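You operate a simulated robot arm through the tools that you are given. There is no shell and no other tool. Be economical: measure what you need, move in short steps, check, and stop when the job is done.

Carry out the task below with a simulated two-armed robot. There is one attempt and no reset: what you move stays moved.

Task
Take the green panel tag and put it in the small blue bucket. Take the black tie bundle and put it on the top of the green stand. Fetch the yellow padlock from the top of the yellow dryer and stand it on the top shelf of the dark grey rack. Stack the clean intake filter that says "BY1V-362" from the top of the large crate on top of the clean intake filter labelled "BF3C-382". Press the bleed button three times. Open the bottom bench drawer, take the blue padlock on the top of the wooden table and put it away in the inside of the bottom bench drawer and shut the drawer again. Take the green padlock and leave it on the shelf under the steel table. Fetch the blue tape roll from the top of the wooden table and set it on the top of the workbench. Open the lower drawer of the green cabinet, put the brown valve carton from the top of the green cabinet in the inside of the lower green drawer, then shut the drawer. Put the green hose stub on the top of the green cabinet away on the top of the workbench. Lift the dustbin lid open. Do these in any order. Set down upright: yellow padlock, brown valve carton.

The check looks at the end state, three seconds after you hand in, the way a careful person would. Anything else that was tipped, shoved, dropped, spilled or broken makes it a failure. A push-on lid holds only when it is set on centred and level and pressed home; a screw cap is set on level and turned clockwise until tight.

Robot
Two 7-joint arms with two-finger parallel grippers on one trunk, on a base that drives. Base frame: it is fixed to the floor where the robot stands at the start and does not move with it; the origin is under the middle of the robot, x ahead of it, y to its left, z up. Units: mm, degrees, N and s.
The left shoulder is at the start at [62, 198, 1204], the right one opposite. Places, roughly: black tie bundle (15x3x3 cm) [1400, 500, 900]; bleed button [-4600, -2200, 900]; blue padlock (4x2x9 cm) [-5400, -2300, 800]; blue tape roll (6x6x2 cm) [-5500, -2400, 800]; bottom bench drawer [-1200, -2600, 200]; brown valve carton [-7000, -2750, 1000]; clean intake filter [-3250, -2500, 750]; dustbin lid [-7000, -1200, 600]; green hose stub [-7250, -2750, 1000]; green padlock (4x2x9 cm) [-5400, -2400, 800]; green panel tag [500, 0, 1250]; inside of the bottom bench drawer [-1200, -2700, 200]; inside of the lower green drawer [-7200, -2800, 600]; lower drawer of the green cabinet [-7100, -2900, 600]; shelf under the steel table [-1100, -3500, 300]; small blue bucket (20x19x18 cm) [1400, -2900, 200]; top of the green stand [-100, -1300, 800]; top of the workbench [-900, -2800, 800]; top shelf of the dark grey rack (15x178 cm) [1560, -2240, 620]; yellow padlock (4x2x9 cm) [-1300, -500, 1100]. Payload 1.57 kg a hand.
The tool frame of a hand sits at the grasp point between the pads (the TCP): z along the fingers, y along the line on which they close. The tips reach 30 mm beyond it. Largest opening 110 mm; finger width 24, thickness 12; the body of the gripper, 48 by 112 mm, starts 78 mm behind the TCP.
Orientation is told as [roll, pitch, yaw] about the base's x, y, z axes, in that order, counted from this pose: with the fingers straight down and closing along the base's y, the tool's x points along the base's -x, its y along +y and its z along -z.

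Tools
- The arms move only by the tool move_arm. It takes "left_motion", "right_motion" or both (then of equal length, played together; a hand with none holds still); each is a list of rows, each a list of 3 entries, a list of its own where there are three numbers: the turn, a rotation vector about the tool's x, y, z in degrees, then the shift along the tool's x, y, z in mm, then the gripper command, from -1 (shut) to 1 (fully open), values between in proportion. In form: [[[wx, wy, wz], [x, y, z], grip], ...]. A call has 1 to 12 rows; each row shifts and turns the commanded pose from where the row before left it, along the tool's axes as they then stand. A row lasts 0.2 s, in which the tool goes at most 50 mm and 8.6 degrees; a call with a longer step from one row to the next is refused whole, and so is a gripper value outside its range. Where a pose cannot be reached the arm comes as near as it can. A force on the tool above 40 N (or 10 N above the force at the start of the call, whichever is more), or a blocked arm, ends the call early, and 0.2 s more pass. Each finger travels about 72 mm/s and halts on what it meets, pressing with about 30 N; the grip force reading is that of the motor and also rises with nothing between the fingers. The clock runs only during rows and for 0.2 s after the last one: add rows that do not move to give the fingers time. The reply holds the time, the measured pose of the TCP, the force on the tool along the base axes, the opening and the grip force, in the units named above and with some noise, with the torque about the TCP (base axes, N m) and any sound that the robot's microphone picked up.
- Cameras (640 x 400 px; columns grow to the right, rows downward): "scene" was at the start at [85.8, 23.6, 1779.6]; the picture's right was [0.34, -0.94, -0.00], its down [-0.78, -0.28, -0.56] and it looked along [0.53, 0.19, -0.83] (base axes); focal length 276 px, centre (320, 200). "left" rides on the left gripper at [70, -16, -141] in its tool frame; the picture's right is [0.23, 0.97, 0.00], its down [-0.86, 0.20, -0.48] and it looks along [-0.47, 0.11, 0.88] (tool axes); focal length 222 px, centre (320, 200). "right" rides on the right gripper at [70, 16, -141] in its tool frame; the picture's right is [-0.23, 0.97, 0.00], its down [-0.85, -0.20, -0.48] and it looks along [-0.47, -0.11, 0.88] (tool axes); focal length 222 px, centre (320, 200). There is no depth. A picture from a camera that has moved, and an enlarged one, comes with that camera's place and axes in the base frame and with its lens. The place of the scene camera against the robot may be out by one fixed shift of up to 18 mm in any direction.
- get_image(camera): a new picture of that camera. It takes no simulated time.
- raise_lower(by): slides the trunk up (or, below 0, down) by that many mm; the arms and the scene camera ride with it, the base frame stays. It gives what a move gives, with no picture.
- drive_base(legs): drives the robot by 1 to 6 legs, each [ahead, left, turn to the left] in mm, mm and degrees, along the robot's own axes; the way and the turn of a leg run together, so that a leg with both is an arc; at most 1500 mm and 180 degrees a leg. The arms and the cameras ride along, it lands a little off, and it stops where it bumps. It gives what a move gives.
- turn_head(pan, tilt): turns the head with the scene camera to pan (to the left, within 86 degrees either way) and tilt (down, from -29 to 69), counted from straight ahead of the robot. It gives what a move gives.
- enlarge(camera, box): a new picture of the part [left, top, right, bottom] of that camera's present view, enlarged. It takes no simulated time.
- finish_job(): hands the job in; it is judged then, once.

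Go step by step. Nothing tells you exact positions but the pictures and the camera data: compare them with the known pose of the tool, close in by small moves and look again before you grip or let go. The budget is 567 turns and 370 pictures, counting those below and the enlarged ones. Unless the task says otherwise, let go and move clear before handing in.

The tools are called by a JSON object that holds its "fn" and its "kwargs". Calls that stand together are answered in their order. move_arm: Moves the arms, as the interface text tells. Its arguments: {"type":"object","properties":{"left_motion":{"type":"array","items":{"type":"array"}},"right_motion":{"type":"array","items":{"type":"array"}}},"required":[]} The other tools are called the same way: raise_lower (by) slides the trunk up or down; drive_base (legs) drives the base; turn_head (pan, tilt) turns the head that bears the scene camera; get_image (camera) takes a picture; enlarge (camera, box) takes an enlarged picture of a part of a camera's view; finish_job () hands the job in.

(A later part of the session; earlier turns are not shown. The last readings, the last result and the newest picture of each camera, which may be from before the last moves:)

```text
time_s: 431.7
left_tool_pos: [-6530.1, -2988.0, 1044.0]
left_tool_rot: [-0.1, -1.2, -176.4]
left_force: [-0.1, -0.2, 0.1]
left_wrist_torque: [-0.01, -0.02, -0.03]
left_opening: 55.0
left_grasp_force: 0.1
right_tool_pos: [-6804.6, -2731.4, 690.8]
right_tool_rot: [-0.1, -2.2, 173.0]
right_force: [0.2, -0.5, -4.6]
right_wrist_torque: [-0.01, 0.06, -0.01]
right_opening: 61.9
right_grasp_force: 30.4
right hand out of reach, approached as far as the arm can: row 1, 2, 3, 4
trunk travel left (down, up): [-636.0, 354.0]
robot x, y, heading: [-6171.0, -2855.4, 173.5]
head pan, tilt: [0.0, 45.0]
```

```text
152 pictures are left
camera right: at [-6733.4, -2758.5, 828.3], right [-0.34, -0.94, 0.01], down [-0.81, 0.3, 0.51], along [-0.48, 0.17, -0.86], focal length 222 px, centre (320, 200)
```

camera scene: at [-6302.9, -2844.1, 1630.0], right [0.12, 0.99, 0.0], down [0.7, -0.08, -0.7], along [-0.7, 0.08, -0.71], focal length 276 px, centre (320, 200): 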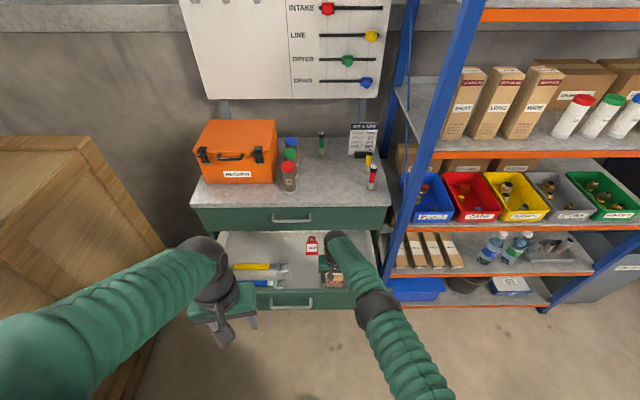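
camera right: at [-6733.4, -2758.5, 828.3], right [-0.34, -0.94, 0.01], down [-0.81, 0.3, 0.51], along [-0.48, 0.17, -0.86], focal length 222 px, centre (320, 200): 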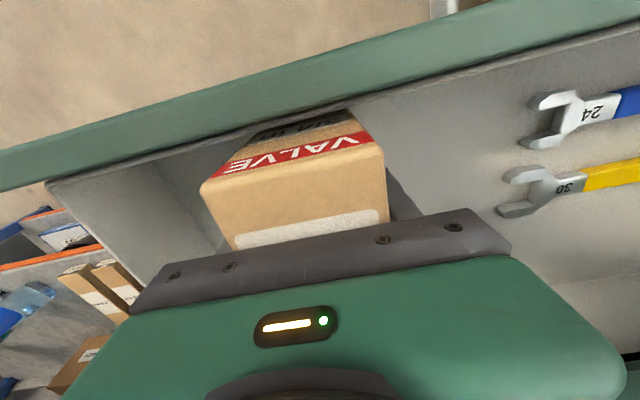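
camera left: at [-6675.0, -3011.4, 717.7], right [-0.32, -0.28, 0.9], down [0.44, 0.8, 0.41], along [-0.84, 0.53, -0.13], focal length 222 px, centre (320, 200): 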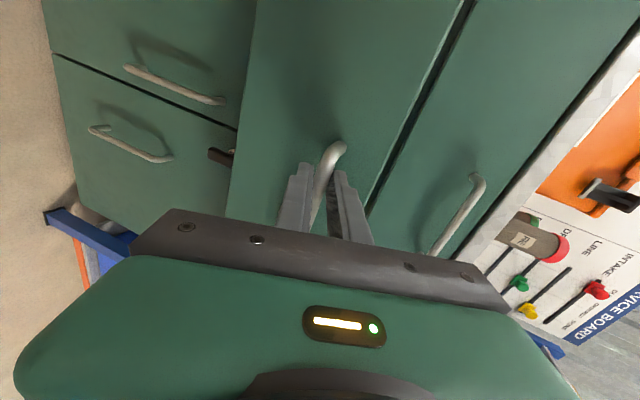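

The hand drifts east as it descends; compensate by driving 55 mm forward, then continue down.

{"fn": "drive_base", "kwargs": {"legs": [[55, 0, 0]]}}

{"fn": "move_arm", "kwargs": {"right_motion": [[[0, 0, 0], [0, 0, 25], -1], [[0, 0, 0], [0, 0, 20], -1]]}}

{"fn": "get_image", "kwargs": {"camera": "right"}}

{"fn": "enlarge", "kwargs": {"camera": "scene", "box": [200, 200, 420, 330]}}

```text
time_s: 432.7
left_tool_pos: [-6581.1, -2983.8, 1045.9]
left_tool_rot: [0.0, -1.4, -176.4]
left_force: [0.1, -0.1, -0.1]
left_wrist_torque: [0.0, 0.0, 0.02]
left_opening: 55.1
left_grasp_force: 0.1
right_tool_pos: [-6855.2, -2727.1, 692.2]
right_tool_rot: [-0.1, -2.3, 173.0]
right_force: [1.8, 0.2, -4.4]
right_wrist_torque: [-0.01, 0.07, -0.02]
right_opening: 62.1
right_grasp_force: 30.2
trunk travel left (down, up): [-636.0, 354.0]
robot x, y, heading: [-6226.7, -2849.5, 173.5]
head pan, tilt: [0.0, 45.0]
```

```text
time_s: 433.3
left_tool_pos: [-6582.8, -2983.6, 1045.0]
left_tool_rot: [-0.1, -1.3, -176.4]
left_force: [-1.0, -0.3, -0.7]
left_wrist_torque: [0.02, -0.04, 0.01]
left_opening: 55.1
left_grasp_force: 0.0
right_tool_pos: [-6843.8, -2724.4, 652.6]
right_tool_rot: [0.0, -2.2, 173.1]
right_force: [0.5, 0.6, -4.5]
right_wrist_torque: [-0.02, 0.02, -0.03]
right_opening: 61.8
right_grasp_force: 29.5
right hand out of reach, approached as far as the arm can: row 1, 2
trunk travel left (down, up): [-636.0, 354.0]
robot x, y, heading: [-6226.3, -2846.0, 173.6]
head pan, tilt: [0.0, 45.0]
```

```text
151 pictures are left
camera right: at [-6772.7, -2751.2, 791.4], right [-0.34, -0.94, 0.01], down [-0.81, 0.3, 0.51], along [-0.48, 0.17, -0.86], focal length 222 px, centre (320, 200)
```

right: 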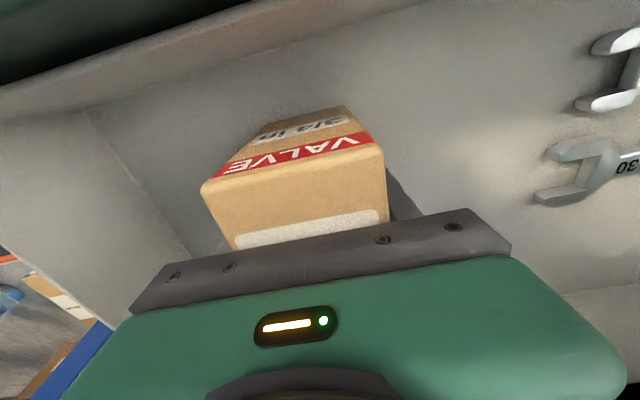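

```text
2.91 times, centred on (310, 265) of scene
camera zoom: at [-6356.1, -2837.7, 1630.2], right [0.11, 0.99, 0.0], down [0.7, -0.08, -0.71], along [-0.7, 0.08, -0.71], focal length 804 px, centre (349, 11)
```

zoom: 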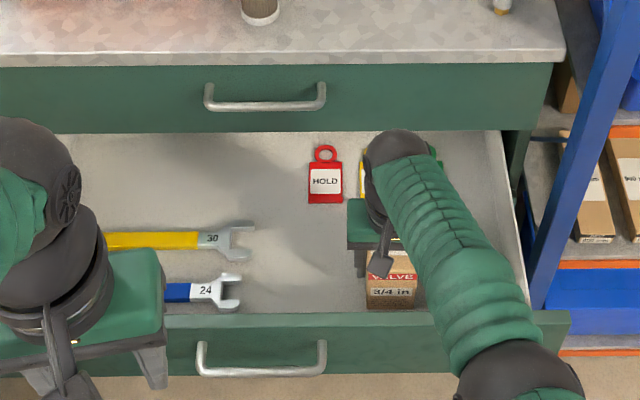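

{"fn": "move_arm", "kwargs": {"right_motion": [[[0, 0, 0], [0, 0, 15], -1], [[0, 0, 0], [0, 0, 12], -1], [[0, 0, 0], [0, 0, 8], -1], [[0, 0, 0], [0, 0, 8], -1]]}}

{"fn": "get_image", "kwargs": {"camera": "right"}}

```text
time_s: 433.8
left_tool_pos: [-6580.1, -2983.3, 1046.5]
left_tool_rot: [0.0, -1.4, -176.4]
left_force: [-0.2, 0.6, -0.7]
left_wrist_torque: [0.0, -0.03, 0.0]
left_opening: 54.8
left_grasp_force: 0.0
right_tool_pos: [-6843.2, -2724.6, 647.1]
right_tool_rot: [0.0, -3.0, 173.0]
right_force: [2.0, 3.4, 18.3]
right_wrist_torque: [-0.13, -1.09, 0.24]
right_opening: 61.7
right_grasp_force: 30.1
right hand out of reach, approached as far as the arm can: row 1, 2
trunk travel left (down, up): [-636.0, 354.0]
robot x, y, heading: [-6228.8, -2848.7, 173.4]
head pan, tilt: [0.0, 45.0]
stopped in row 2 (right hand): the force on the tool passed its limit at 46 N (the readings are from after the stop); the commanded pose is now the measured one
```

```text
149 pictures are left
camera right: at [-6770.9, -2751.1, 784.6], right [-0.34, -0.94, 0.01], down [-0.8, 0.3, 0.52], along [-0.49, 0.17, -0.85], focal length 222 px, centre (320, 200)
```

right: 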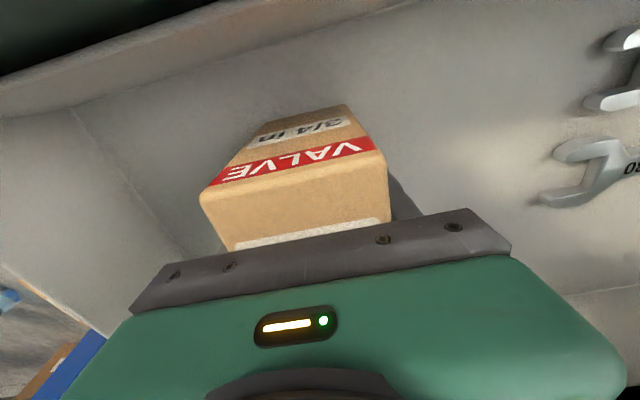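

Contact on the carton's front bottom edge (hand is tilted 3°). Level the hand and settle it.

{"fn": "move_arm", "kwargs": {"right_motion": [[[0, 0, 0], [0, 0, -4], -1], [[0, 3, 0], [0, 0, 0], -1], [[0, 0, 0], [0, 0, 2], -1], [[0, 0, 0], [0, 0, 2], -1], [[0, 0, 0], [0, 0, 2], -1]]}}

{"fn": "get_image", "kwargs": {"camera": "right"}}

```text
time_s: 435.0
left_tool_pos: [-6583.0, -2984.2, 1045.4]
left_tool_rot: [0.0, -1.3, -176.4]
left_force: [-1.0, 0.0, 0.5]
left_wrist_torque: [-0.01, -0.01, -0.02]
left_opening: 55.0
left_grasp_force: 0.1
right_tool_pos: [-6833.6, -2723.4, 648.8]
right_tool_rot: [0.0, 0.1, 173.0]
right_force: [0.0, -0.1, 4.1]
right_wrist_torque: [-0.06, 0.23, 0.01]
right_opening: 61.8
right_grasp_force: 30.2
right hand out of reach, approached as far as the arm can: row 2
trunk travel left (down, up): [-636.0, 354.0]
robot x, y, heading: [-6228.7, -2849.3, 173.2]
head pan, tilt: [0.0, 45.0]
```

```text
148 pictures are left
camera right: at [-6769.0, -2748.8, 789.1], right [-0.34, -0.94, 0.0], down [-0.83, 0.3, 0.48], along [-0.45, 0.16, -0.88], focal length 222 px, centre (320, 200)
```

right: 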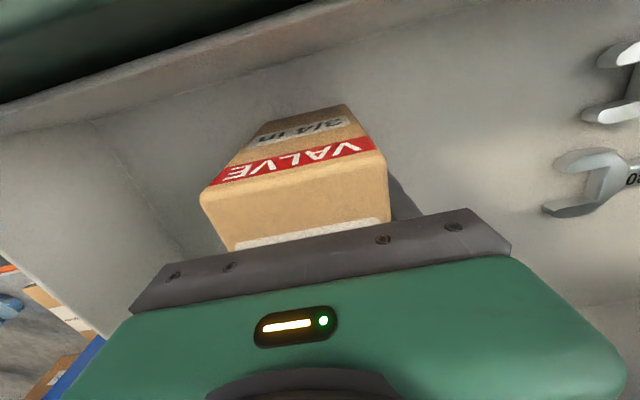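

Resting level on the floor. Open slowly and check.

{"fn": "move_arm", "kwargs": {"right_motion": [[[0, 0, 0], [0, 0, 0], 0.2], [[0, 0, 0], [0, 0, 0], 0.3], [[0, 0, 0], [0, 0, 0], 0.5], [[0, 0, 0], [0, 0, -15], 0.5], [[0, 0, 0], [0, 0, -30], 0.5], [[0, 0, 0], [0, 0, -40], 0.5], [[0, 0, 0], [0, 0, -40], 0.5]]}}

{"fn": "get_image", "kwargs": {"camera": "right"}}

```text
time_s: 436.6
left_tool_pos: [-6581.5, -2983.2, 1045.6]
left_tool_rot: [-0.1, -1.4, -176.3]
left_force: [0.4, -1.1, -0.8]
left_wrist_torque: [0.0, 0.01, -0.02]
left_opening: 54.7
left_grasp_force: 0.0
right_tool_pos: [-6833.0, -2722.2, 772.4]
right_tool_rot: [0.0, 0.3, 173.0]
right_force: [0.6, 0.4, 0.8]
right_wrist_torque: [0.01, -0.03, 0.02]
right_opening: 82.6
right_grasp_force: 0.0
trunk travel left (down, up): [-636.0, 354.0]
robot x, y, heading: [-6227.3, -2850.1, 173.5]
head pan, tilt: [0.0, 45.0]
```

```text
147 pictures are left
camera right: at [-6768.7, -2748.2, 913.8], right [-0.34, -0.94, 0.0], down [-0.83, 0.3, 0.47], along [-0.45, 0.17, -0.88], focal length 222 px, centre (320, 200)
```

right: 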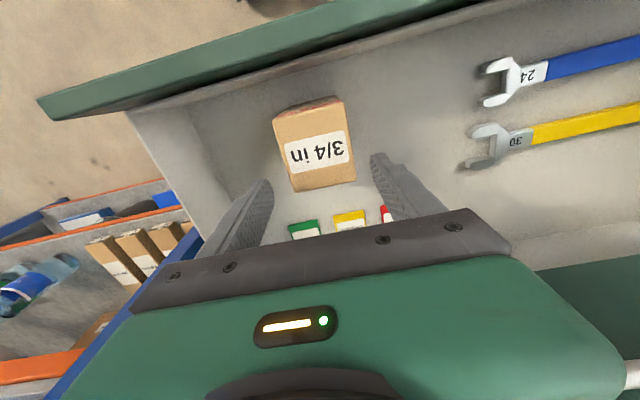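

Carton stands upright in the drawer. Raise the right hand clear and try to fold it back.

{"fn": "move_arm", "kwargs": {"right_motion": [[[0, 0, 0], [0, 0, -45], 0.5], [[0, 0, 0], [0, 0, -45], 0.3], [[0, 0, 0], [0, 0, -45], 0.3], [[0, 0, 0], [0, 0, -45], 0.3], [[0, 0, 0], [20, 0, -40], 0.3], [[0, 0, 0], [40, 0, -20], 0.3], [[0, 0, 0], [45, 0, 0], 0.3], [[0, 0, 0], [45, 0, 0], 0.3]]}}

{"fn": "get_image", "kwargs": {"camera": "scene"}}

```text
time_s: 438.4
left_tool_pos: [-6581.6, -2983.2, 1045.1]
left_tool_rot: [-0.1, -1.4, -176.5]
left_force: [-0.4, 0.8, 0.0]
left_wrist_torque: [-0.04, 0.02, 0.02]
left_opening: 55.0
left_grasp_force: 0.1
right_tool_pos: [-6683.9, -2740.8, 1013.8]
right_tool_rot: [0.0, 0.1, 173.0]
right_force: [0.1, 0.3, 0.1]
right_wrist_torque: [0.04, 0.03, 0.02]
right_opening: 71.4
right_grasp_force: 0.1
trunk travel left (down, up): [-636.0, 354.0]
robot x, y, heading: [-6228.5, -2851.0, 173.4]
head pan, tilt: [0.0, 45.0]
```

```text
146 pictures are left
camera scene: at [-6353.1, -2838.2, 1630.4], right [0.11, 0.99, 0.0], down [0.7, -0.08, -0.71], along [-0.7, 0.08, -0.71], focal length 276 px, centre (320, 200)
```

scene: 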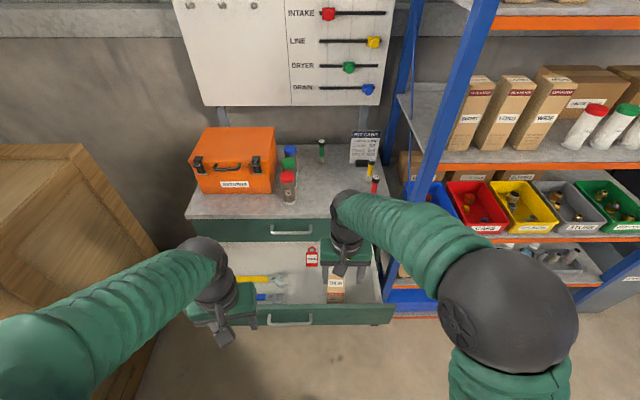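

It folds now. Next, shut the drawer: back off, lower, and tilt the left hand ~45° to push on the drawer face above the handle.

{"fn": "drive_base", "kwargs": {"legs": [[-130, 0, 0]]}}

{"fn": "raise_lower", "kwargs": {"by": -270}}

{"fn": "move_arm", "kwargs": {"left_motion": [[[0, 0, 0], [-40, 0, 0], -1], [[0, 0, 0], [-40, 0, 0], -1], [[0, -7.5, 0], [-30, 0, 0], -1], [[0, -7.5, 0], [-20, 0, 15], -1], [[0, -7.5, 0], [-10, 0, 15], -1], [[0, -7.5, 0], [0, 0, 0], -1], [[0, -7.5, 0], [0, 0, 0], -1], [[0, -7.5, 0], [0, 0, 0], -1]]}}

{"fn": "get_image", "kwargs": {"camera": "left"}}

{"fn": "get_image", "kwargs": {"camera": "scene"}}

```text
time_s: 439.6
left_tool_pos: [-6454.4, -2997.2, 1045.1]
left_tool_rot: [-0.1, -1.2, -176.4]
left_force: [0.2, -0.3, -0.2]
left_wrist_torque: [0.01, 0.01, 0.04]
left_opening: 55.1
left_grasp_force: 0.1
right_tool_pos: [-6558.2, -2754.5, 1011.9]
right_tool_rot: [0.0, 0.4, 173.1]
right_force: [-0.4, -0.7, -0.1]
right_wrist_torque: [-0.03, -0.01, 0.02]
right_opening: 71.5
right_grasp_force: 0.0
trunk travel left (down, up): [-636.0, 354.0]
robot x, y, heading: [-6101.2, -2866.1, 173.6]
head pan, tilt: [0.0, 45.0]
```

```text
time_s: 442.4
left_tool_pos: [-6453.3, -2998.1, 776.1]
left_tool_rot: [-0.1, -1.3, -176.3]
left_force: [-0.5, 0.8, 0.0]
left_wrist_torque: [0.0, 0.02, -0.02]
left_opening: 54.9
left_grasp_force: 0.0
right_tool_pos: [-6555.6, -2754.8, 743.2]
right_tool_rot: [0.0, 0.2, 173.1]
right_force: [-0.9, -0.5, -0.4]
right_wrist_torque: [-0.01, 0.0, -0.02]
right_opening: 71.4
right_grasp_force: 0.1
trunk travel left (down, up): [-366.0, 624.0]
robot x, y, heading: [-6100.4, -2865.3, 173.5]
head pan, tilt: [0.0, 45.0]
```

```text
time_s: 444.2
left_tool_pos: [-6600.1, -3019.9, 754.4]
left_tool_rot: [2.6, -37.5, -176.2]
left_force: [-0.3, -0.6, -0.1]
left_wrist_torque: [-0.01, -0.01, 0.03]
left_opening: 0.0
left_grasp_force: 20.9
left hand out of reach, approached as far as the arm can: row 7, 8
right_tool_pos: [-6555.6, -2754.4, 743.1]
right_tool_rot: [0.0, 0.2, 173.1]
right_force: [-0.4, 0.0, 0.4]
right_wrist_torque: [-0.02, 0.01, -0.01]
right_opening: 71.6
right_grasp_force: 0.0
trunk travel left (down, up): [-366.0, 624.0]
robot x, y, heading: [-6101.5, -2865.1, 173.4]
head pan, tilt: [0.0, 45.0]
```

```text
145 pictures are left
camera left: at [-6460.4, -2987.5, 823.5], right [0.27, -0.96, -0.1], down [-0.37, -0.2, 0.91], along [-0.89, -0.21, -0.41], focal length 222 px, centre (320, 200)
```

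left: 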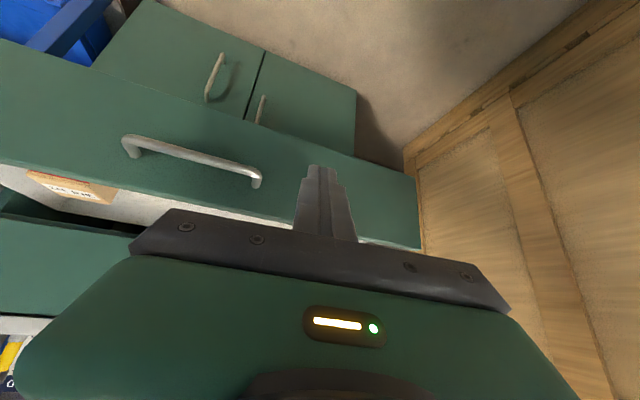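

```text
144 pictures are left
camera scene: at [-6226.5, -2852.8, 1360.2], right [0.11, 0.99, 0.0], down [0.7, -0.08, -0.71], along [-0.7, 0.08, -0.71], focal length 276 px, centre (320, 200)
```

scene: 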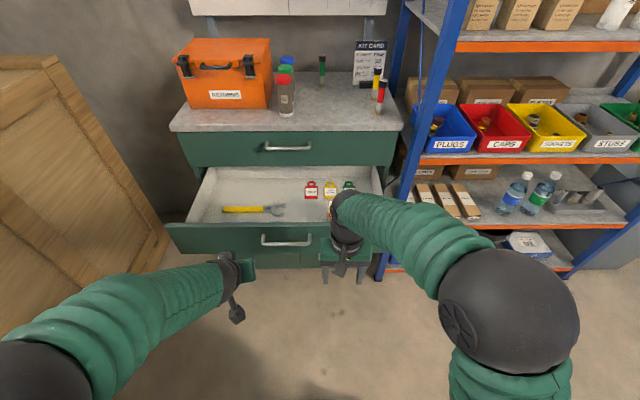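

Shift the left hand to the drawer's middle, then push by driving forward.

{"fn": "move_arm", "kwargs": {"left_motion": [[[0, 0, 0], [0, -40, 0], -1], [[0, 0, 0], [0, -40, 0], -1], [[0, 0, 0], [0, -40, 0], -1]]}}

{"fn": "drive_base", "kwargs": {"legs": [[100, 0, 0]]}}

{"fn": "get_image", "kwargs": {"camera": "left"}}

{"fn": "get_image", "kwargs": {"camera": "scene"}}

```text
time_s: 445.2
left_tool_pos: [-6624.6, -2931.6, 768.1]
left_tool_rot: [0.4, -39.2, -170.1]
left_force: [-0.4, -0.7, 0.0]
left_wrist_torque: [-0.01, 0.02, 0.02]
left_opening: 0.0
left_grasp_force: 21.0
right_tool_pos: [-6555.0, -2757.1, 743.7]
right_tool_rot: [0.0, 0.1, 173.1]
right_force: [-0.3, 1.0, 0.3]
right_wrist_torque: [0.0, 0.0, 0.02]
right_opening: 71.7
right_grasp_force: 0.1
trunk travel left (down, up): [-366.0, 624.0]
robot x, y, heading: [-6101.9, -2860.4, 173.7]
head pan, tilt: [0.0, 45.0]
stopped in row 3 (left hand): the arm was blocked; the commanded pose is now the measured one
```

```text
time_s: 446.3
left_tool_pos: [-6727.0, -2914.8, 768.1]
left_tool_rot: [0.1, -39.3, -170.4]
left_force: [-0.1, -0.6, 0.0]
left_wrist_torque: [0.03, 0.0, 0.0]
left_opening: 0.0
left_grasp_force: 20.9
right_tool_pos: [-6655.9, -2743.3, 742.0]
right_tool_rot: [0.0, 0.2, 173.0]
right_force: [0.1, -0.7, -0.9]
right_wrist_torque: [-0.01, -0.01, 0.0]
right_opening: 71.6
right_grasp_force: 0.1
trunk travel left (down, up): [-366.0, 624.0]
robot x, y, heading: [-6202.3, -2851.7, 173.6]
head pan, tilt: [0.0, 45.0]
```

```text
143 pictures are left
camera left: at [-6588.1, -2874.1, 833.8], right [0.34, -0.93, -0.14], down [-0.32, -0.26, 0.91], along [-0.89, -0.26, -0.38], focal length 222 px, centre (320, 200)
```

left: 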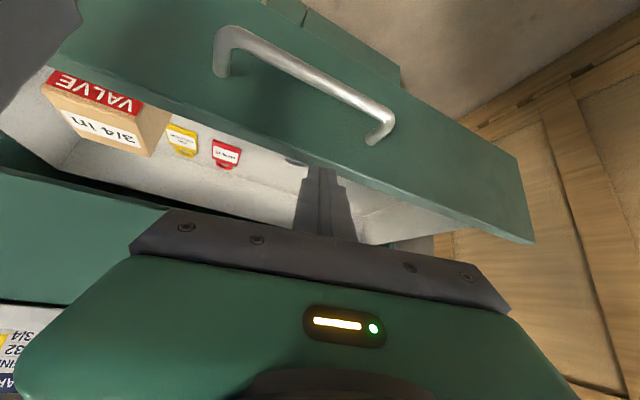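

```text
142 pictures are left
camera scene: at [-6328.5, -2840.5, 1359.4], right [0.11, 0.99, 0.0], down [0.7, -0.08, -0.7], along [-0.7, 0.08, -0.71], focal length 276 px, centre (320, 200)
```

scene: 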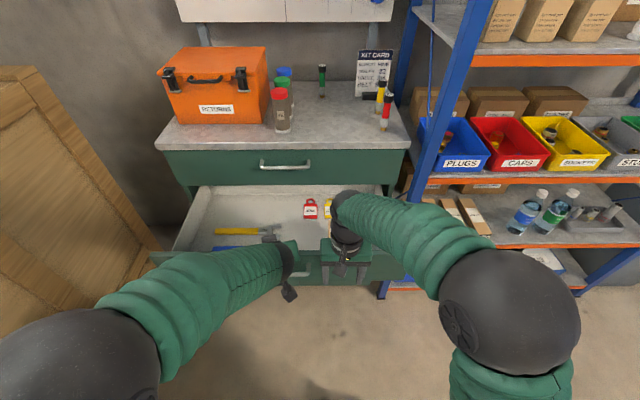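

The fingertip is passing above the drawer rim. Back up, lower 40 mm, and push again.

{"fn": "drive_base", "kwargs": {"legs": [[-60, 0, 0]]}}

{"fn": "raise_lower", "kwargs": {"by": -45}}

{"fn": "drive_base", "kwargs": {"legs": [[80, 0, 0]]}}

{"fn": "get_image", "kwargs": {"camera": "left"}}

```text
time_s: 447.3
left_tool_pos: [-6665.1, -2925.1, 770.8]
left_tool_rot: [0.0, -39.5, -170.0]
left_force: [0.6, -0.1, 1.1]
left_wrist_torque: [-0.01, 0.02, 0.0]
left_opening: 0.0
left_grasp_force: 21.0
right_tool_pos: [-6593.8, -2749.8, 743.4]
right_tool_rot: [0.0, 0.0, 173.0]
right_force: [0.2, 0.5, 0.9]
right_wrist_torque: [0.02, 0.03, 0.01]
right_opening: 71.4
right_grasp_force: 0.0
trunk travel left (down, up): [-366.0, 624.0]
robot x, y, heading: [-6141.1, -2861.1, 173.5]
head pan, tilt: [0.0, 45.0]
```

```text
time_s: 448.2
left_tool_pos: [-6666.1, -2923.7, 726.5]
left_tool_rot: [-0.1, -39.6, -170.0]
left_force: [0.3, -0.7, -0.3]
left_wrist_torque: [-0.02, -0.02, 0.01]
left_opening: 0.0
left_grasp_force: 21.3
right_tool_pos: [-6594.5, -2750.6, 699.3]
right_tool_rot: [-0.1, 0.0, 173.0]
right_force: [0.1, 0.8, 0.5]
right_wrist_torque: [-0.01, 0.04, 0.02]
right_opening: 71.3
right_grasp_force: 0.0
trunk travel left (down, up): [-321.0, 669.0]
robot x, y, heading: [-6139.4, -2859.0, 173.6]
head pan, tilt: [0.0, 45.0]
```

```text
time_s: 449.2
left_tool_pos: [-6745.7, -2914.7, 724.5]
left_tool_rot: [0.1, -39.4, -170.1]
left_force: [0.3, -0.3, -0.2]
left_wrist_torque: [-0.02, 0.01, 0.03]
left_opening: 0.4
left_grasp_force: 21.8
right_tool_pos: [-6674.7, -2739.8, 698.5]
right_tool_rot: [0.1, 0.1, 172.9]
right_force: [-0.1, -0.6, -0.9]
right_wrist_torque: [-0.02, -0.01, -0.01]
right_opening: 71.6
right_grasp_force: 0.1
trunk travel left (down, up): [-321.0, 669.0]
robot x, y, heading: [-6219.5, -2846.9, 173.3]
head pan, tilt: [0.0, 45.0]
```

```text
141 pictures are left
camera left: at [-6607.7, -2873.2, 790.1], right [0.34, -0.93, -0.14], down [-0.32, -0.26, 0.91], along [-0.88, -0.27, -0.38], focal length 222 px, centre (320, 200)
```

left: 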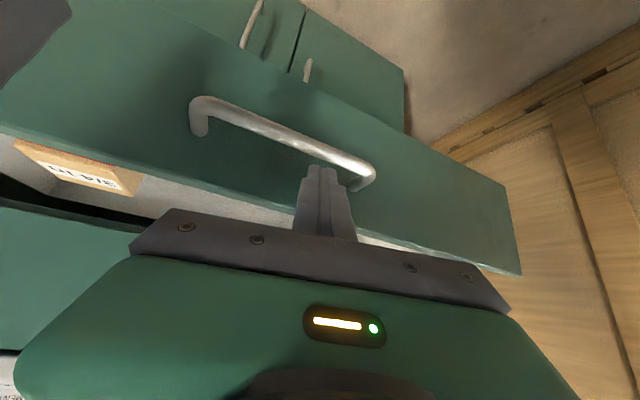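

Fingertip is aimed at the face just above the bar. Push forward.

{"fn": "drive_base", "kwargs": {"legs": [[120, 0, 0]]}}

{"fn": "get_image", "kwargs": {"camera": "scene"}}

{"fn": "get_image", "kwargs": {"camera": "left"}}

```text
time_s: 450.5
left_tool_pos: [-6863.7, -2900.6, 728.2]
left_tool_rot: [-0.2, -39.5, -170.0]
left_force: [0.1, 0.5, -0.8]
left_wrist_torque: [-0.02, -0.01, -0.01]
left_opening: 0.1
left_grasp_force: 21.2
right_tool_pos: [-6792.8, -2727.0, 698.9]
right_tool_rot: [0.0, 0.1, 173.0]
right_force: [-0.7, 0.5, 0.6]
right_wrist_torque: [-0.01, -0.02, -0.01]
right_opening: 71.6
right_grasp_force: 0.1
trunk travel left (down, up): [-321.0, 669.0]
robot x, y, heading: [-6337.8, -2835.3, 173.4]
head pan, tilt: [0.0, 45.0]
```

```text
140 pictures are left
camera scene: at [-6467.0, -2824.5, 1315.0], right [0.11, 0.99, 0.0], down [0.7, -0.08, -0.7], along [-0.7, 0.08, -0.71], focal length 276 px, centre (320, 200)
```

scene: 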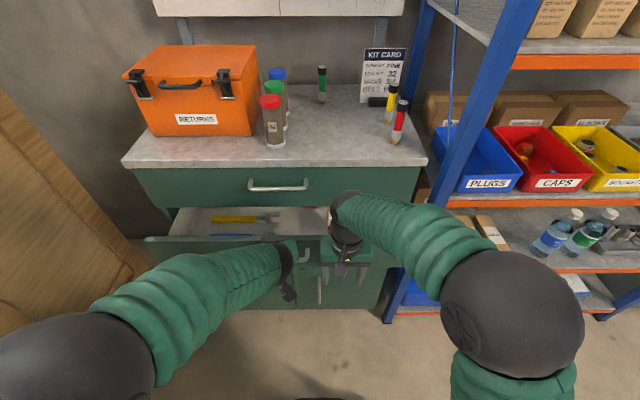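

```text
139 pictures are left
camera left: at [-6725.4, -2859.0, 791.9], right [0.34, -0.93, -0.15], down [-0.31, -0.26, 0.91], along [-0.89, -0.26, -0.38], focal length 222 px, centre (320, 200)
```

left: 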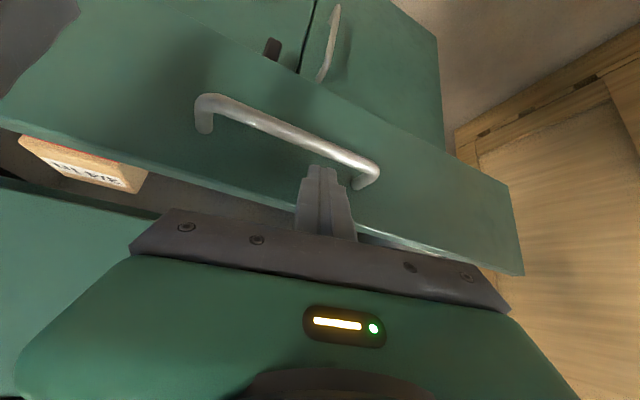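

Drawer is sliding shut. Push the rest.

{"fn": "drive_base", "kwargs": {"legs": [[80, 0, 0]]}}

{"fn": "drive_base", "kwargs": {"legs": [[35, 0, 0]]}}

{"fn": "get_image", "kwargs": {"camera": "scene"}}

{"fn": "get_image", "kwargs": {"camera": "left"}}

```text
time_s: 451.5
left_tool_pos: [-6943.2, -2889.9, 728.5]
left_tool_rot: [-0.3, -39.7, -169.9]
left_force: [0.6, -0.3, 0.1]
left_wrist_torque: [0.01, -0.06, -0.03]
left_opening: 0.1
left_grasp_force: 21.3
right_tool_pos: [-6871.4, -2718.5, 699.1]
right_tool_rot: [0.0, -0.1, 173.0]
right_force: [-0.6, 0.6, 0.8]
right_wrist_torque: [0.0, -0.05, -0.01]
right_opening: 71.7
right_grasp_force: 0.0
trunk travel left (down, up): [-321.0, 669.0]
robot x, y, heading: [-6422.5, -2825.4, 173.3]
head pan, tilt: [0.0, 45.0]
```

```text
time_s: 452.5
left_tool_pos: [-6968.5, -2887.1, 731.3]
left_tool_rot: [-0.3, -39.8, -169.7]
left_force: [9.8, -2.6, 7.9]
left_wrist_torque: [0.04, 0.07, -0.04]
left_opening: 0.0
left_grasp_force: 21.8
right_tool_pos: [-6899.3, -2714.4, 700.4]
right_tool_rot: [-0.1, -0.1, 173.1]
right_force: [-0.1, -0.8, 0.4]
right_wrist_torque: [-0.02, -0.03, -0.02]
right_opening: 71.2
right_grasp_force: 0.0
trunk travel left (down, up): [-321.0, 669.0]
robot x, y, heading: [-6448.1, -2825.8, 173.5]
head pan, tilt: [0.0, 45.0]
stopped in leg 1: the force on the tool passed its limit at 114 N (the readings are from after the stop); the commanded pose is now the measured one
```

```text
138 pictures are left
camera scene: at [-6572.3, -2812.4, 1315.4], right [0.11, 0.99, 0.0], down [0.7, -0.08, -0.71], along [-0.7, 0.08, -0.71], focal length 276 px, centre (320, 200)
```

scene: 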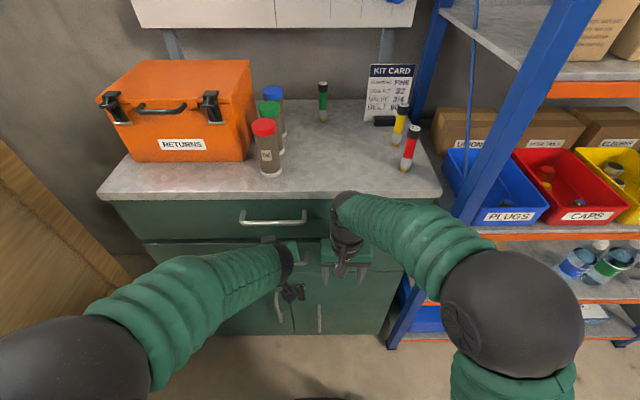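

```text
137 pictures are left
camera left: at [-6829.5, -2846.2, 794.4], right [0.34, -0.93, -0.15], down [-0.31, -0.26, 0.91], along [-0.89, -0.27, -0.38], focal length 222 px, centre (320, 200)
```

left: 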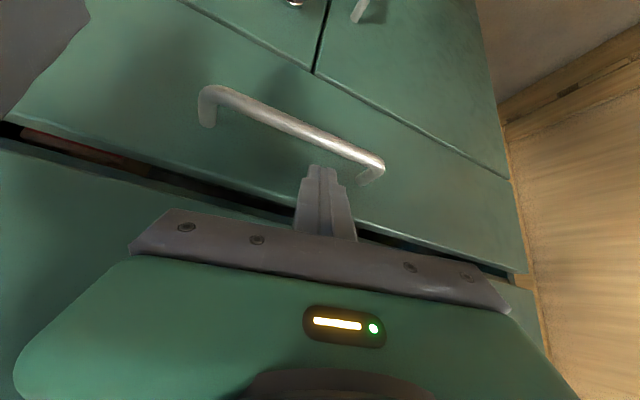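

The drawer is shut against its stop. Now the green hose stub (number 23) at ≈[-7282,-2722]. Back off, level the left hand, raise the trunk.

{"fn": "drive_base", "kwargs": {"legs": [[-180, 0, 0]]}}

{"fn": "move_arm", "kwargs": {"left_motion": [[[0, 8, 0], [0, 0, 0], -1], [[0, 8, 0], [0, 0, 0], -1], [[0, 8, 0], [10, 0, 0], -0.5], [[0, 8, 0], [20, 0, 0], 0], [[0, 7, 0], [30, 0, 0], 0], [[0, 0, 0], [40, 10, 0], 0], [[0, 0, 0], [30, 20, 0], 0]]}}

{"fn": "raise_lower", "kwargs": {"by": 395}}

{"fn": "get_image", "kwargs": {"camera": "scene"}}

```text
time_s: 454.0
left_tool_pos: [-6789.3, -2905.9, 730.0]
left_tool_rot: [-0.3, -39.8, -169.8]
left_force: [-0.5, -0.7, -1.1]
left_wrist_torque: [0.02, 0.01, 0.02]
left_opening: 0.1
left_grasp_force: 21.2
right_tool_pos: [-6721.5, -2735.3, 699.5]
right_tool_rot: [-0.1, -0.1, 172.8]
right_force: [-0.3, 0.0, 0.6]
right_wrist_torque: [-0.02, -0.01, 0.02]
right_opening: 71.5
right_grasp_force: 0.1
trunk travel left (down, up): [-321.0, 669.0]
robot x, y, heading: [-6271.3, -2839.9, 173.4]
head pan, tilt: [0.0, 45.0]
```

```text
time_s: 455.6
left_tool_pos: [-6658.8, -2915.6, 716.6]
left_tool_rot: [-0.3, -0.7, -170.2]
left_force: [0.5, -0.3, -0.4]
left_wrist_torque: [-0.01, 0.01, 0.02]
left_opening: 55.2
left_grasp_force: 0.0
right_tool_pos: [-6719.9, -2736.2, 699.8]
right_tool_rot: [0.0, -0.1, 172.9]
right_force: [1.1, 0.0, -0.6]
right_wrist_torque: [0.0, 0.0, -0.01]
right_opening: 71.6
right_grasp_force: 0.1
trunk travel left (down, up): [-321.0, 669.0]
robot x, y, heading: [-6272.1, -2844.3, 173.3]
head pan, tilt: [0.0, 45.0]
```

```text
time_s: 459.4
left_tool_pos: [-6658.6, -2914.4, 1111.2]
left_tool_rot: [-0.2, -0.7, -170.2]
left_force: [-1.3, 0.4, -0.3]
left_wrist_torque: [-0.02, 0.0, -0.01]
left_opening: 54.9
left_grasp_force: 0.1
right_tool_pos: [-6721.3, -2734.3, 1095.3]
right_tool_rot: [0.0, -0.1, 173.0]
right_force: [0.7, -0.1, 0.4]
right_wrist_torque: [0.01, 0.05, 0.01]
right_opening: 71.6
right_grasp_force: 0.0
trunk travel left (down, up): [-716.0, 274.0]
robot x, y, heading: [-6268.3, -2846.6, 173.4]
head pan, tilt: [0.0, 45.0]
```

```text
136 pictures are left
camera scene: at [-6397.1, -2833.0, 1710.1], right [0.12, 0.99, 0.0], down [0.7, -0.08, -0.71], along [-0.7, 0.08, -0.71], focal length 276 px, centre (320, 200)
```

scene: 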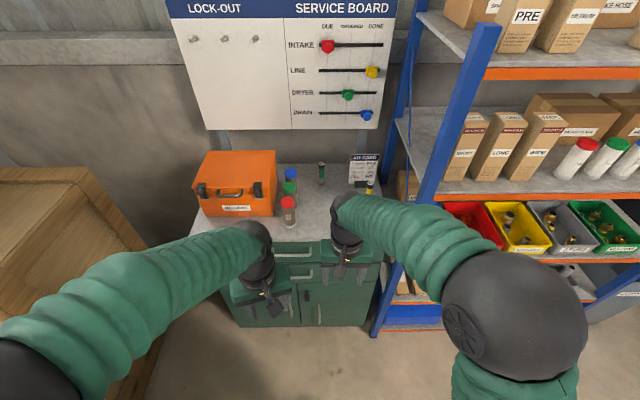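

{"fn": "move_arm", "kwargs": {"left_motion": [[[0, 0, 0], [40, 15, 0], 0], [[0, 0, 0], [30, 30, 0], 0]]}}

{"fn": "raise_lower", "kwargs": {"by": 40}}

{"fn": "drive_base", "kwargs": {"legs": [[320, 0, 0]]}}

{"fn": "get_image", "kwargs": {"camera": "right"}}

{"fn": "get_image", "kwargs": {"camera": "scene"}}

```text
time_s: 460.0
left_tool_pos: [-6579.2, -2948.2, 1110.3]
left_tool_rot: [-0.3, -0.9, -170.1]
left_force: [0.7, -0.3, 0.3]
left_wrist_torque: [0.0, 0.03, -0.01]
left_opening: 54.9
left_grasp_force: 0.1
right_tool_pos: [-6719.9, -2736.6, 1095.4]
right_tool_rot: [-0.1, -0.2, 172.9]
right_force: [-0.3, -0.5, -0.2]
right_wrist_torque: [0.03, 0.01, -0.01]
right_opening: 71.3
right_grasp_force: 0.0
trunk travel left (down, up): [-716.0, 274.0]
robot x, y, heading: [-6269.3, -2845.0, 173.5]
head pan, tilt: [0.0, 45.0]
```

```text
time_s: 460.8
left_tool_pos: [-6584.0, -2946.6, 1150.5]
left_tool_rot: [-0.2, -0.7, -170.3]
left_force: [-0.2, -0.3, -0.5]
left_wrist_torque: [0.05, -0.03, 0.0]
left_opening: 55.0
left_grasp_force: 0.1
right_tool_pos: [-6723.0, -2736.1, 1134.2]
right_tool_rot: [0.0, 0.0, 172.9]
right_force: [-0.2, -0.8, 0.6]
right_wrist_torque: [0.02, -0.02, -0.03]
right_opening: 71.3
right_grasp_force: 0.0
trunk travel left (down, up): [-756.0, 234.0]
robot x, y, heading: [-6270.8, -2843.7, 173.5]
head pan, tilt: [0.0, 45.0]
```

```text
time_s: 462.9
left_tool_pos: [-6894.6, -2908.9, 1151.3]
left_tool_rot: [-0.3, -0.8, -170.2]
left_force: [0.1, -0.2, 1.3]
left_wrist_torque: [0.0, 0.04, -0.01]
left_opening: 55.0
left_grasp_force: 0.1
right_tool_pos: [-7032.9, -2698.1, 1135.6]
right_tool_rot: [0.0, -0.2, 172.8]
right_force: [0.7, 0.0, -1.0]
right_wrist_torque: [0.0, 0.03, -0.03]
right_opening: 71.3
right_grasp_force: 0.1
trunk travel left (down, up): [-756.0, 234.0]
robot x, y, heading: [-6584.5, -2807.6, 173.2]
head pan, tilt: [0.0, 45.0]
```

```text
135 pictures are left
camera right: at [-6967.1, -2723.5, 1276.7], right [-0.35, -0.94, 0.0], down [-0.82, 0.31, 0.48], along [-0.45, 0.17, -0.88], focal length 222 px, centre (320, 200)
```

right: 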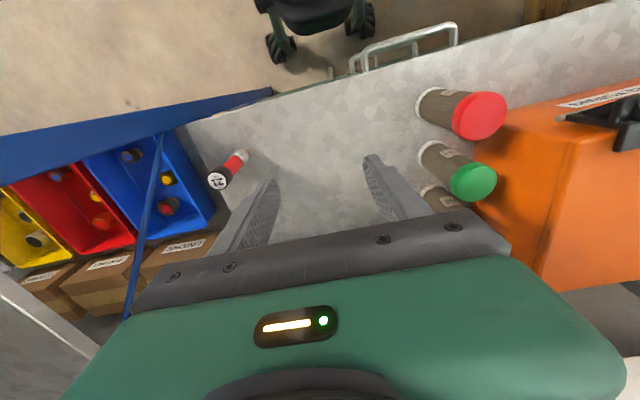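

```text
134 pictures are left
camera scene: at [-6706.4, -2796.4, 1750.5], right [0.12, 0.99, 0.0], down [0.7, -0.08, -0.71], along [-0.7, 0.08, -0.71], focal length 276 px, centre (320, 200)
```

scene: 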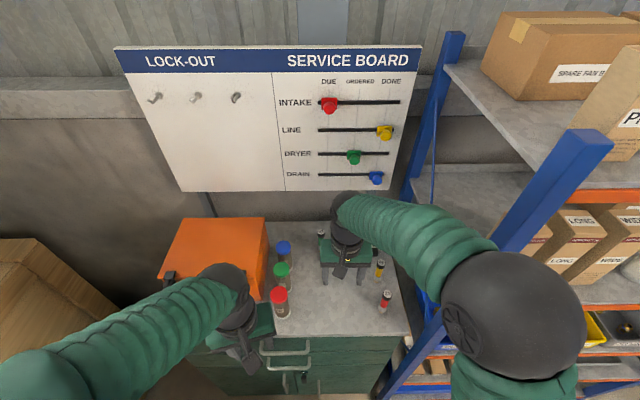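

Stub top ≈[-7284,-2725]. Move the right hand over it.

{"fn": "move_arm", "kwargs": {"right_motion": [[[0, 0, 0], [-40, 9.3, 0], 0.3], [[0, 0, 0], [-40, 9.3, 0], 0.3], [[0, 0, 0], [-40, 9.3, 0], 0.3], [[0, 0, 0], [-40, 9.3, 0], 0.3], [[0, 0, 0], [-40, 9.3, 0], 0.1], [[0, 0, 0], [-34, 9.3, 0], 0]]}}

{"fn": "get_image", "kwargs": {"camera": "right"}}

```text
time_s: 464.3
left_tool_pos: [-6895.1, -2909.0, 1150.6]
left_tool_rot: [-0.3, -0.8, -170.3]
left_force: [-0.3, -0.4, 0.5]
left_wrist_torque: [0.02, -0.04, -0.01]
left_opening: 54.7
left_grasp_force: 0.1
right_tool_pos: [-7225.6, -2712.9, 1128.8]
right_tool_rot: [-0.2, -0.1, 172.9]
right_force: [-0.6, -0.3, 0.5]
right_wrist_torque: [-0.01, 0.0, -0.02]
right_opening: 55.1
right_grasp_force: 0.1
right hand out of reach, approached as far as the arm can: row 5, 6
trunk travel left (down, up): [-756.0, 234.0]
robot x, y, heading: [-6588.4, -2807.8, 173.0]
head pan, tilt: [0.0, 45.0]
```

```text
133 pictures are left
camera right: at [-7160.4, -2738.8, 1269.1], right [-0.35, -0.94, 0.0], down [-0.82, 0.3, 0.48], along [-0.45, 0.17, -0.88], focal length 222 px, centre (320, 200)
```

right: 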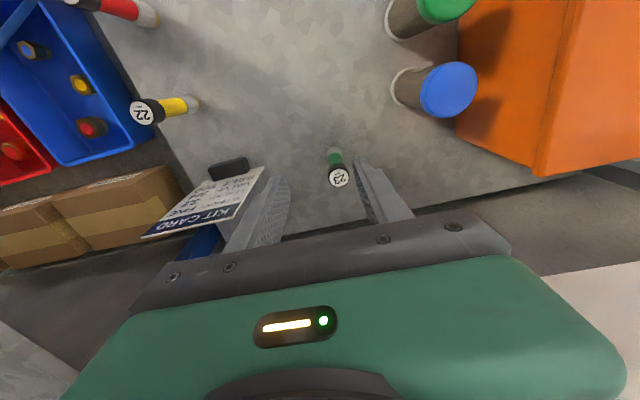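

{"fn": "drive_base", "kwargs": {"legs": [[48, 0, 0]]}}

{"fn": "move_arm", "kwargs": {"right_motion": [[[0, 0, 0], [0, 12, 30], 0], [[0, 0, 0], [0, 3, 30], 0]]}}

{"fn": "get_image", "kwargs": {"camera": "right"}}

```text
time_s: 465.2
left_tool_pos: [-6934.2, -2903.2, 1152.8]
left_tool_rot: [-0.3, -1.3, -170.4]
left_force: [0.7, 0.5, 0.3]
left_wrist_torque: [0.01, 0.03, -0.01]
left_opening: 55.1
left_grasp_force: 0.0
right_tool_pos: [-7264.7, -2708.8, 1133.9]
right_tool_rot: [0.0, -0.7, 172.7]
right_force: [1.6, 0.8, 1.0]
right_wrist_torque: [0.0, 0.11, -0.04]
right_opening: 55.0
right_grasp_force: 0.1
trunk travel left (down, up): [-756.0, 234.0]
robot x, y, heading: [-6629.8, -2800.2, 173.2]
head pan, tilt: [0.0, 45.0]
```

```text
time_s: 465.8
left_tool_pos: [-6939.5, -2904.4, 1150.7]
left_tool_rot: [-0.4, -1.0, -170.2]
left_force: [-0.2, -0.5, -0.6]
left_wrist_torque: [0.0, 0.05, -0.01]
left_opening: 55.0
left_grasp_force: 0.0
right_tool_pos: [-7273.3, -2725.3, 1071.2]
right_tool_rot: [-0.1, -0.5, 172.8]
right_force: [0.1, -1.3, 0.1]
right_wrist_torque: [-0.03, 0.06, -0.01]
right_opening: 55.1
right_grasp_force: 0.0
trunk travel left (down, up): [-756.0, 234.0]
robot x, y, heading: [-6628.2, -2805.3, 173.2]
head pan, tilt: [0.0, 45.0]
```

```text
132 pictures are left
camera right: at [-7206.6, -2750.5, 1212.1], right [-0.35, -0.94, 0.0], down [-0.82, 0.3, 0.49], along [-0.46, 0.17, -0.87], focal length 222 px, centre (320, 200)
```

right: 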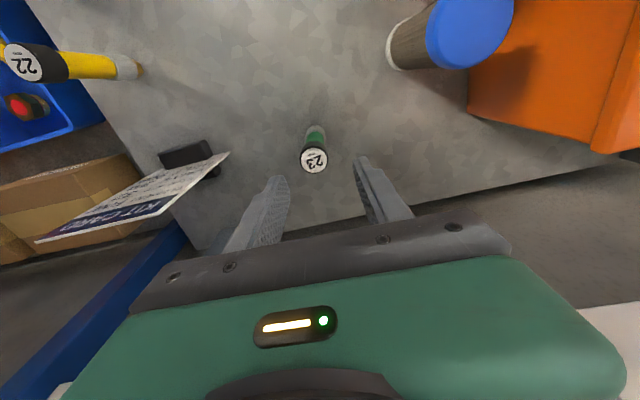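

Centred. Descend to z≈962 and grip.

{"fn": "move_arm", "kwargs": {"right_motion": [[[0, 0, 0], [2, -4, 35], 0], [[0, 0, 0], [0, 0, 40], 0], [[0, 0, 0], [0, 0, 34], 0]]}}

{"fn": "get_image", "kwargs": {"camera": "right"}}

```text
time_s: 466.6
left_tool_pos: [-6942.9, -2903.2, 1150.4]
left_tool_rot: [-0.2, -0.8, -170.3]
left_force: [0.4, 0.5, 0.2]
left_wrist_torque: [-0.02, 0.01, -0.01]
left_opening: 54.8
left_grasp_force: 0.1
right_tool_pos: [-7274.6, -2720.6, 959.2]
right_tool_rot: [0.0, -0.1, 172.8]
right_force: [-0.3, -0.1, 0.8]
right_wrist_torque: [0.0, 0.0, 0.01]
right_opening: 54.9
right_grasp_force: 0.1
trunk travel left (down, up): [-756.0, 234.0]
robot x, y, heading: [-6632.7, -2803.5, 173.2]
head pan, tilt: [0.0, 45.0]
```

```text
131 pictures are left
camera right: at [-7208.8, -2745.3, 1100.8], right [-0.35, -0.94, 0.0], down [-0.82, 0.3, 0.48], along [-0.45, 0.17, -0.88], focal length 222 px, centre (320, 200)
```

right: 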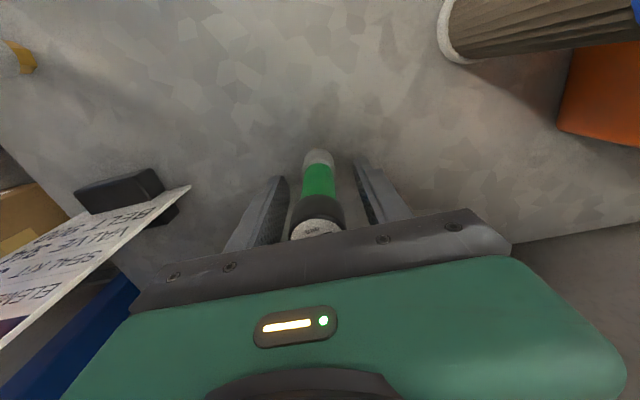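

{"fn": "move_arm", "kwargs": {"right_motion": [[[0, 0, 0], [0, 0, 0], -0.5], [[0, 0, 0], [0, 0, 0], -1], [[0, 0, 0], [0, 0, 0], -1], [[0, 0, 0], [0, 0, -20], -1], [[0, 0, 0], [0, 0, -40], -1], [[0, 0, 0], [0, 0, -40], -1], [[0, 0, 0], [0, 0, -40], -1]]}}

{"fn": "get_image", "kwargs": {"camera": "right"}}

```text
time_s: 468.2
left_tool_pos: [-6942.6, -2904.0, 1150.1]
left_tool_rot: [-0.3, -0.8, -170.3]
left_force: [0.0, 0.3, -1.2]
left_wrist_torque: [-0.02, -0.01, -0.03]
left_opening: 55.0
left_grasp_force: 0.0
right_tool_pos: [-7273.1, -2717.6, 1101.0]
right_tool_rot: [0.0, -0.2, 172.8]
right_force: [0.4, 0.7, -0.6]
right_wrist_torque: [0.04, -0.01, -0.02]
right_opening: 24.1
right_grasp_force: 29.3
trunk travel left (down, up): [-756.0, 234.0]
robot x, y, heading: [-6633.3, -2801.3, 173.1]
head pan, tilt: [0.0, 45.0]
```

```text
130 pictures are left
camera right: at [-7207.1, -2744.2, 1242.3], right [-0.35, -0.94, 0.0], down [-0.82, 0.3, 0.48], along [-0.45, 0.17, -0.88], focal length 222 px, centre (320, 200)
```

right: 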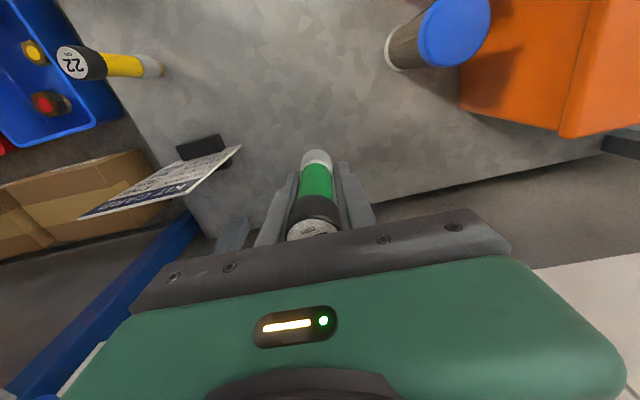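

Stub 23 held. Back away from the cabinet, fold the arm, and go to the south side of the wooden table for the tape.

{"fn": "drive_base", "kwargs": {"legs": [[-560, 0, 0]]}}

{"fn": "move_arm", "kwargs": {"right_motion": [[[0, 0, 0], [45, 0, 0], -1], [[0, 0, 0], [45, 0, 0], -1], [[0, 0, 0], [45, 0, 0], -1], [[0, 0, 0], [45, -10, 0], -1], [[0, 0, 0], [40, -20, 0], -1]]}}

{"fn": "drive_base", "kwargs": {"legs": [[0, 90, 0], [0, 0, -83.5]]}}

{"fn": "turn_head", "kwargs": {"pan": -35, "tilt": 35}}

{"fn": "get_image", "kwargs": {"camera": "scene"}}

```text
time_s: 471.4
left_tool_pos: [-6394.0, -2967.4, 1149.8]
left_tool_rot: [-0.3, -0.8, -170.4]
left_force: [-0.1, -0.8, 0.1]
left_wrist_torque: [0.01, 0.02, 0.03]
left_opening: 55.0
left_grasp_force: 0.1
right_tool_pos: [-6723.1, -2783.1, 1099.5]
right_tool_rot: [0.0, -0.2, 172.7]
right_force: [0.3, 0.6, -1.6]
right_wrist_torque: [0.0, -0.01, 0.02]
right_opening: 23.9
right_grasp_force: 30.1
trunk travel left (down, up): [-756.0, 234.0]
robot x, y, heading: [-6076.9, -2869.5, 173.4]
head pan, tilt: [0.0, 45.0]
```

```text
time_s: 472.6
left_tool_pos: [-6388.5, -2966.6, 1151.3]
left_tool_rot: [-0.3, -1.0, -170.4]
left_force: [0.5, 0.8, 0.2]
left_wrist_torque: [-0.02, -0.03, -0.02]
left_opening: 55.1
left_grasp_force: 0.1
right_tool_pos: [-6496.7, -2780.5, 1102.6]
right_tool_rot: [0.2, -0.4, 172.7]
right_force: [-0.1, -0.6, -1.9]
right_wrist_torque: [-0.01, 0.04, -0.03]
right_opening: 23.9
right_grasp_force: 29.8
trunk travel left (down, up): [-756.0, 234.0]
robot x, y, heading: [-6074.5, -2869.3, 173.2]
head pan, tilt: [0.0, 45.0]
```

```text
time_s: 477.3
left_tool_pos: [-6221.4, -2660.3, 1151.3]
left_tool_rot: [-0.2, -1.0, 106.4]
left_force: [-0.3, 0.7, -0.2]
left_wrist_torque: [-0.02, 0.03, -0.02]
left_opening: 55.3
left_grasp_force: 0.0
right_tool_pos: [-6047.4, -2531.6, 1101.4]
right_tool_rot: [0.2, -0.4, 89.4]
right_force: [0.8, 0.2, -0.9]
right_wrist_torque: [-0.02, 0.04, 0.02]
right_opening: 23.7
right_grasp_force: 29.8
trunk travel left (down, up): [-756.0, 234.0]
robot x, y, heading: [-6089.2, -2957.1, 89.8]
head pan, tilt: [0.0, 45.0]
```

```text
time_s: 478.3
left_tool_pos: [-6226.3, -2660.6, 1150.7]
left_tool_rot: [-0.3, -0.9, 106.4]
left_force: [0.5, -1.1, 0.3]
left_wrist_torque: [-0.01, -0.02, 0.06]
left_opening: 54.9
left_grasp_force: 0.1
right_tool_pos: [-6052.8, -2531.5, 1102.5]
right_tool_rot: [-0.1, -0.3, 89.4]
right_force: [0.3, 0.3, -1.2]
right_wrist_torque: [0.06, 0.01, 0.04]
right_opening: 23.9
right_grasp_force: 30.0
trunk travel left (down, up): [-756.0, 234.0]
robot x, y, heading: [-6088.1, -2957.0, 89.7]
head pan, tilt: [-35.0, 35.0]
```

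```text
129 pictures are left
camera scene: at [-6053.1, -2854.4, 1765.0], right [0.82, -0.58, 0.0], down [-0.33, -0.47, -0.82], along [0.47, 0.67, -0.57], focal length 276 px, centre (320, 200)
```

scene: 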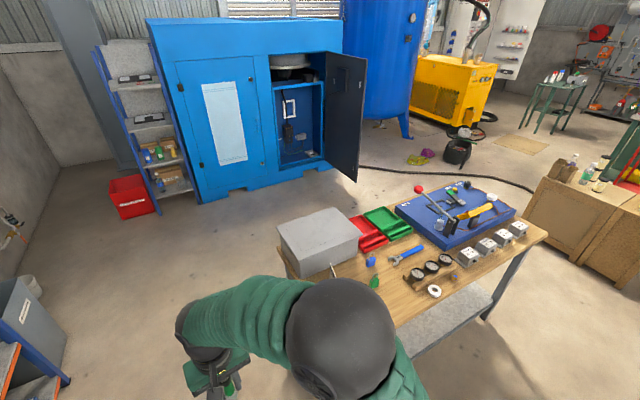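

Table items come into view. Strafe east to stand south of the padlocks and look down.

{"fn": "drive_base", "kwargs": {"legs": [[0, -560, 0]]}}

{"fn": "turn_head", "kwargs": {"pan": 0, "tilt": 50}}

{"fn": "get_image", "kwargs": {"camera": "scene"}}

```text
time_s: 481.5
left_tool_pos: [-5667.7, -2663.0, 1149.9]
left_tool_rot: [-0.5, -0.9, 105.9]
left_force: [-0.7, -0.4, -0.2]
left_wrist_torque: [0.0, -0.02, 0.01]
left_opening: 54.9
left_grasp_force: 0.0
right_tool_pos: [-5493.4, -2535.8, 1102.9]
right_tool_rot: [-0.2, -0.3, 89.1]
right_force: [-0.6, 0.5, -0.8]
right_wrist_torque: [-0.01, -0.02, 0.01]
right_opening: 24.1
right_grasp_force: 29.9
trunk travel left (down, up): [-756.0, 234.0]
robot x, y, heading: [-5531.1, -2959.8, 89.4]
head pan, tilt: [-35.0, 35.0]
```

```text
time_s: 482.5
left_tool_pos: [-5664.0, -2663.9, 1151.1]
left_tool_rot: [-0.3, -0.9, 105.9]
left_force: [0.2, 0.3, -0.1]
left_wrist_torque: [0.0, 0.01, -0.02]
left_opening: 54.8
left_grasp_force: 0.0
right_tool_pos: [-5491.2, -2536.4, 1101.8]
right_tool_rot: [0.0, -0.3, 89.1]
right_force: [0.0, -0.1, -1.2]
right_wrist_torque: [0.04, 0.02, 0.02]
right_opening: 24.3
right_grasp_force: 29.9
trunk travel left (down, up): [-756.0, 234.0]
robot x, y, heading: [-5528.8, -2962.9, 89.4]
head pan, tilt: [0.0, 50.0]
```

```text
128 pictures are left
camera scene: at [-5543.5, -2852.8, 1743.3], right [1.0, -0.01, 0.0], down [-0.01, -0.77, -0.64], along [0.01, 0.64, -0.77], focal length 276 px, centre (320, 200)
```

scene: 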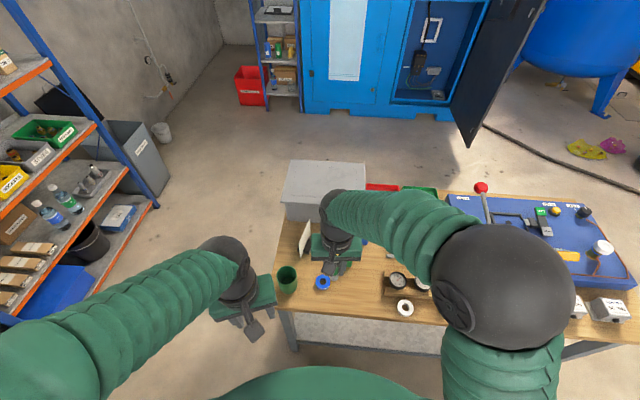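

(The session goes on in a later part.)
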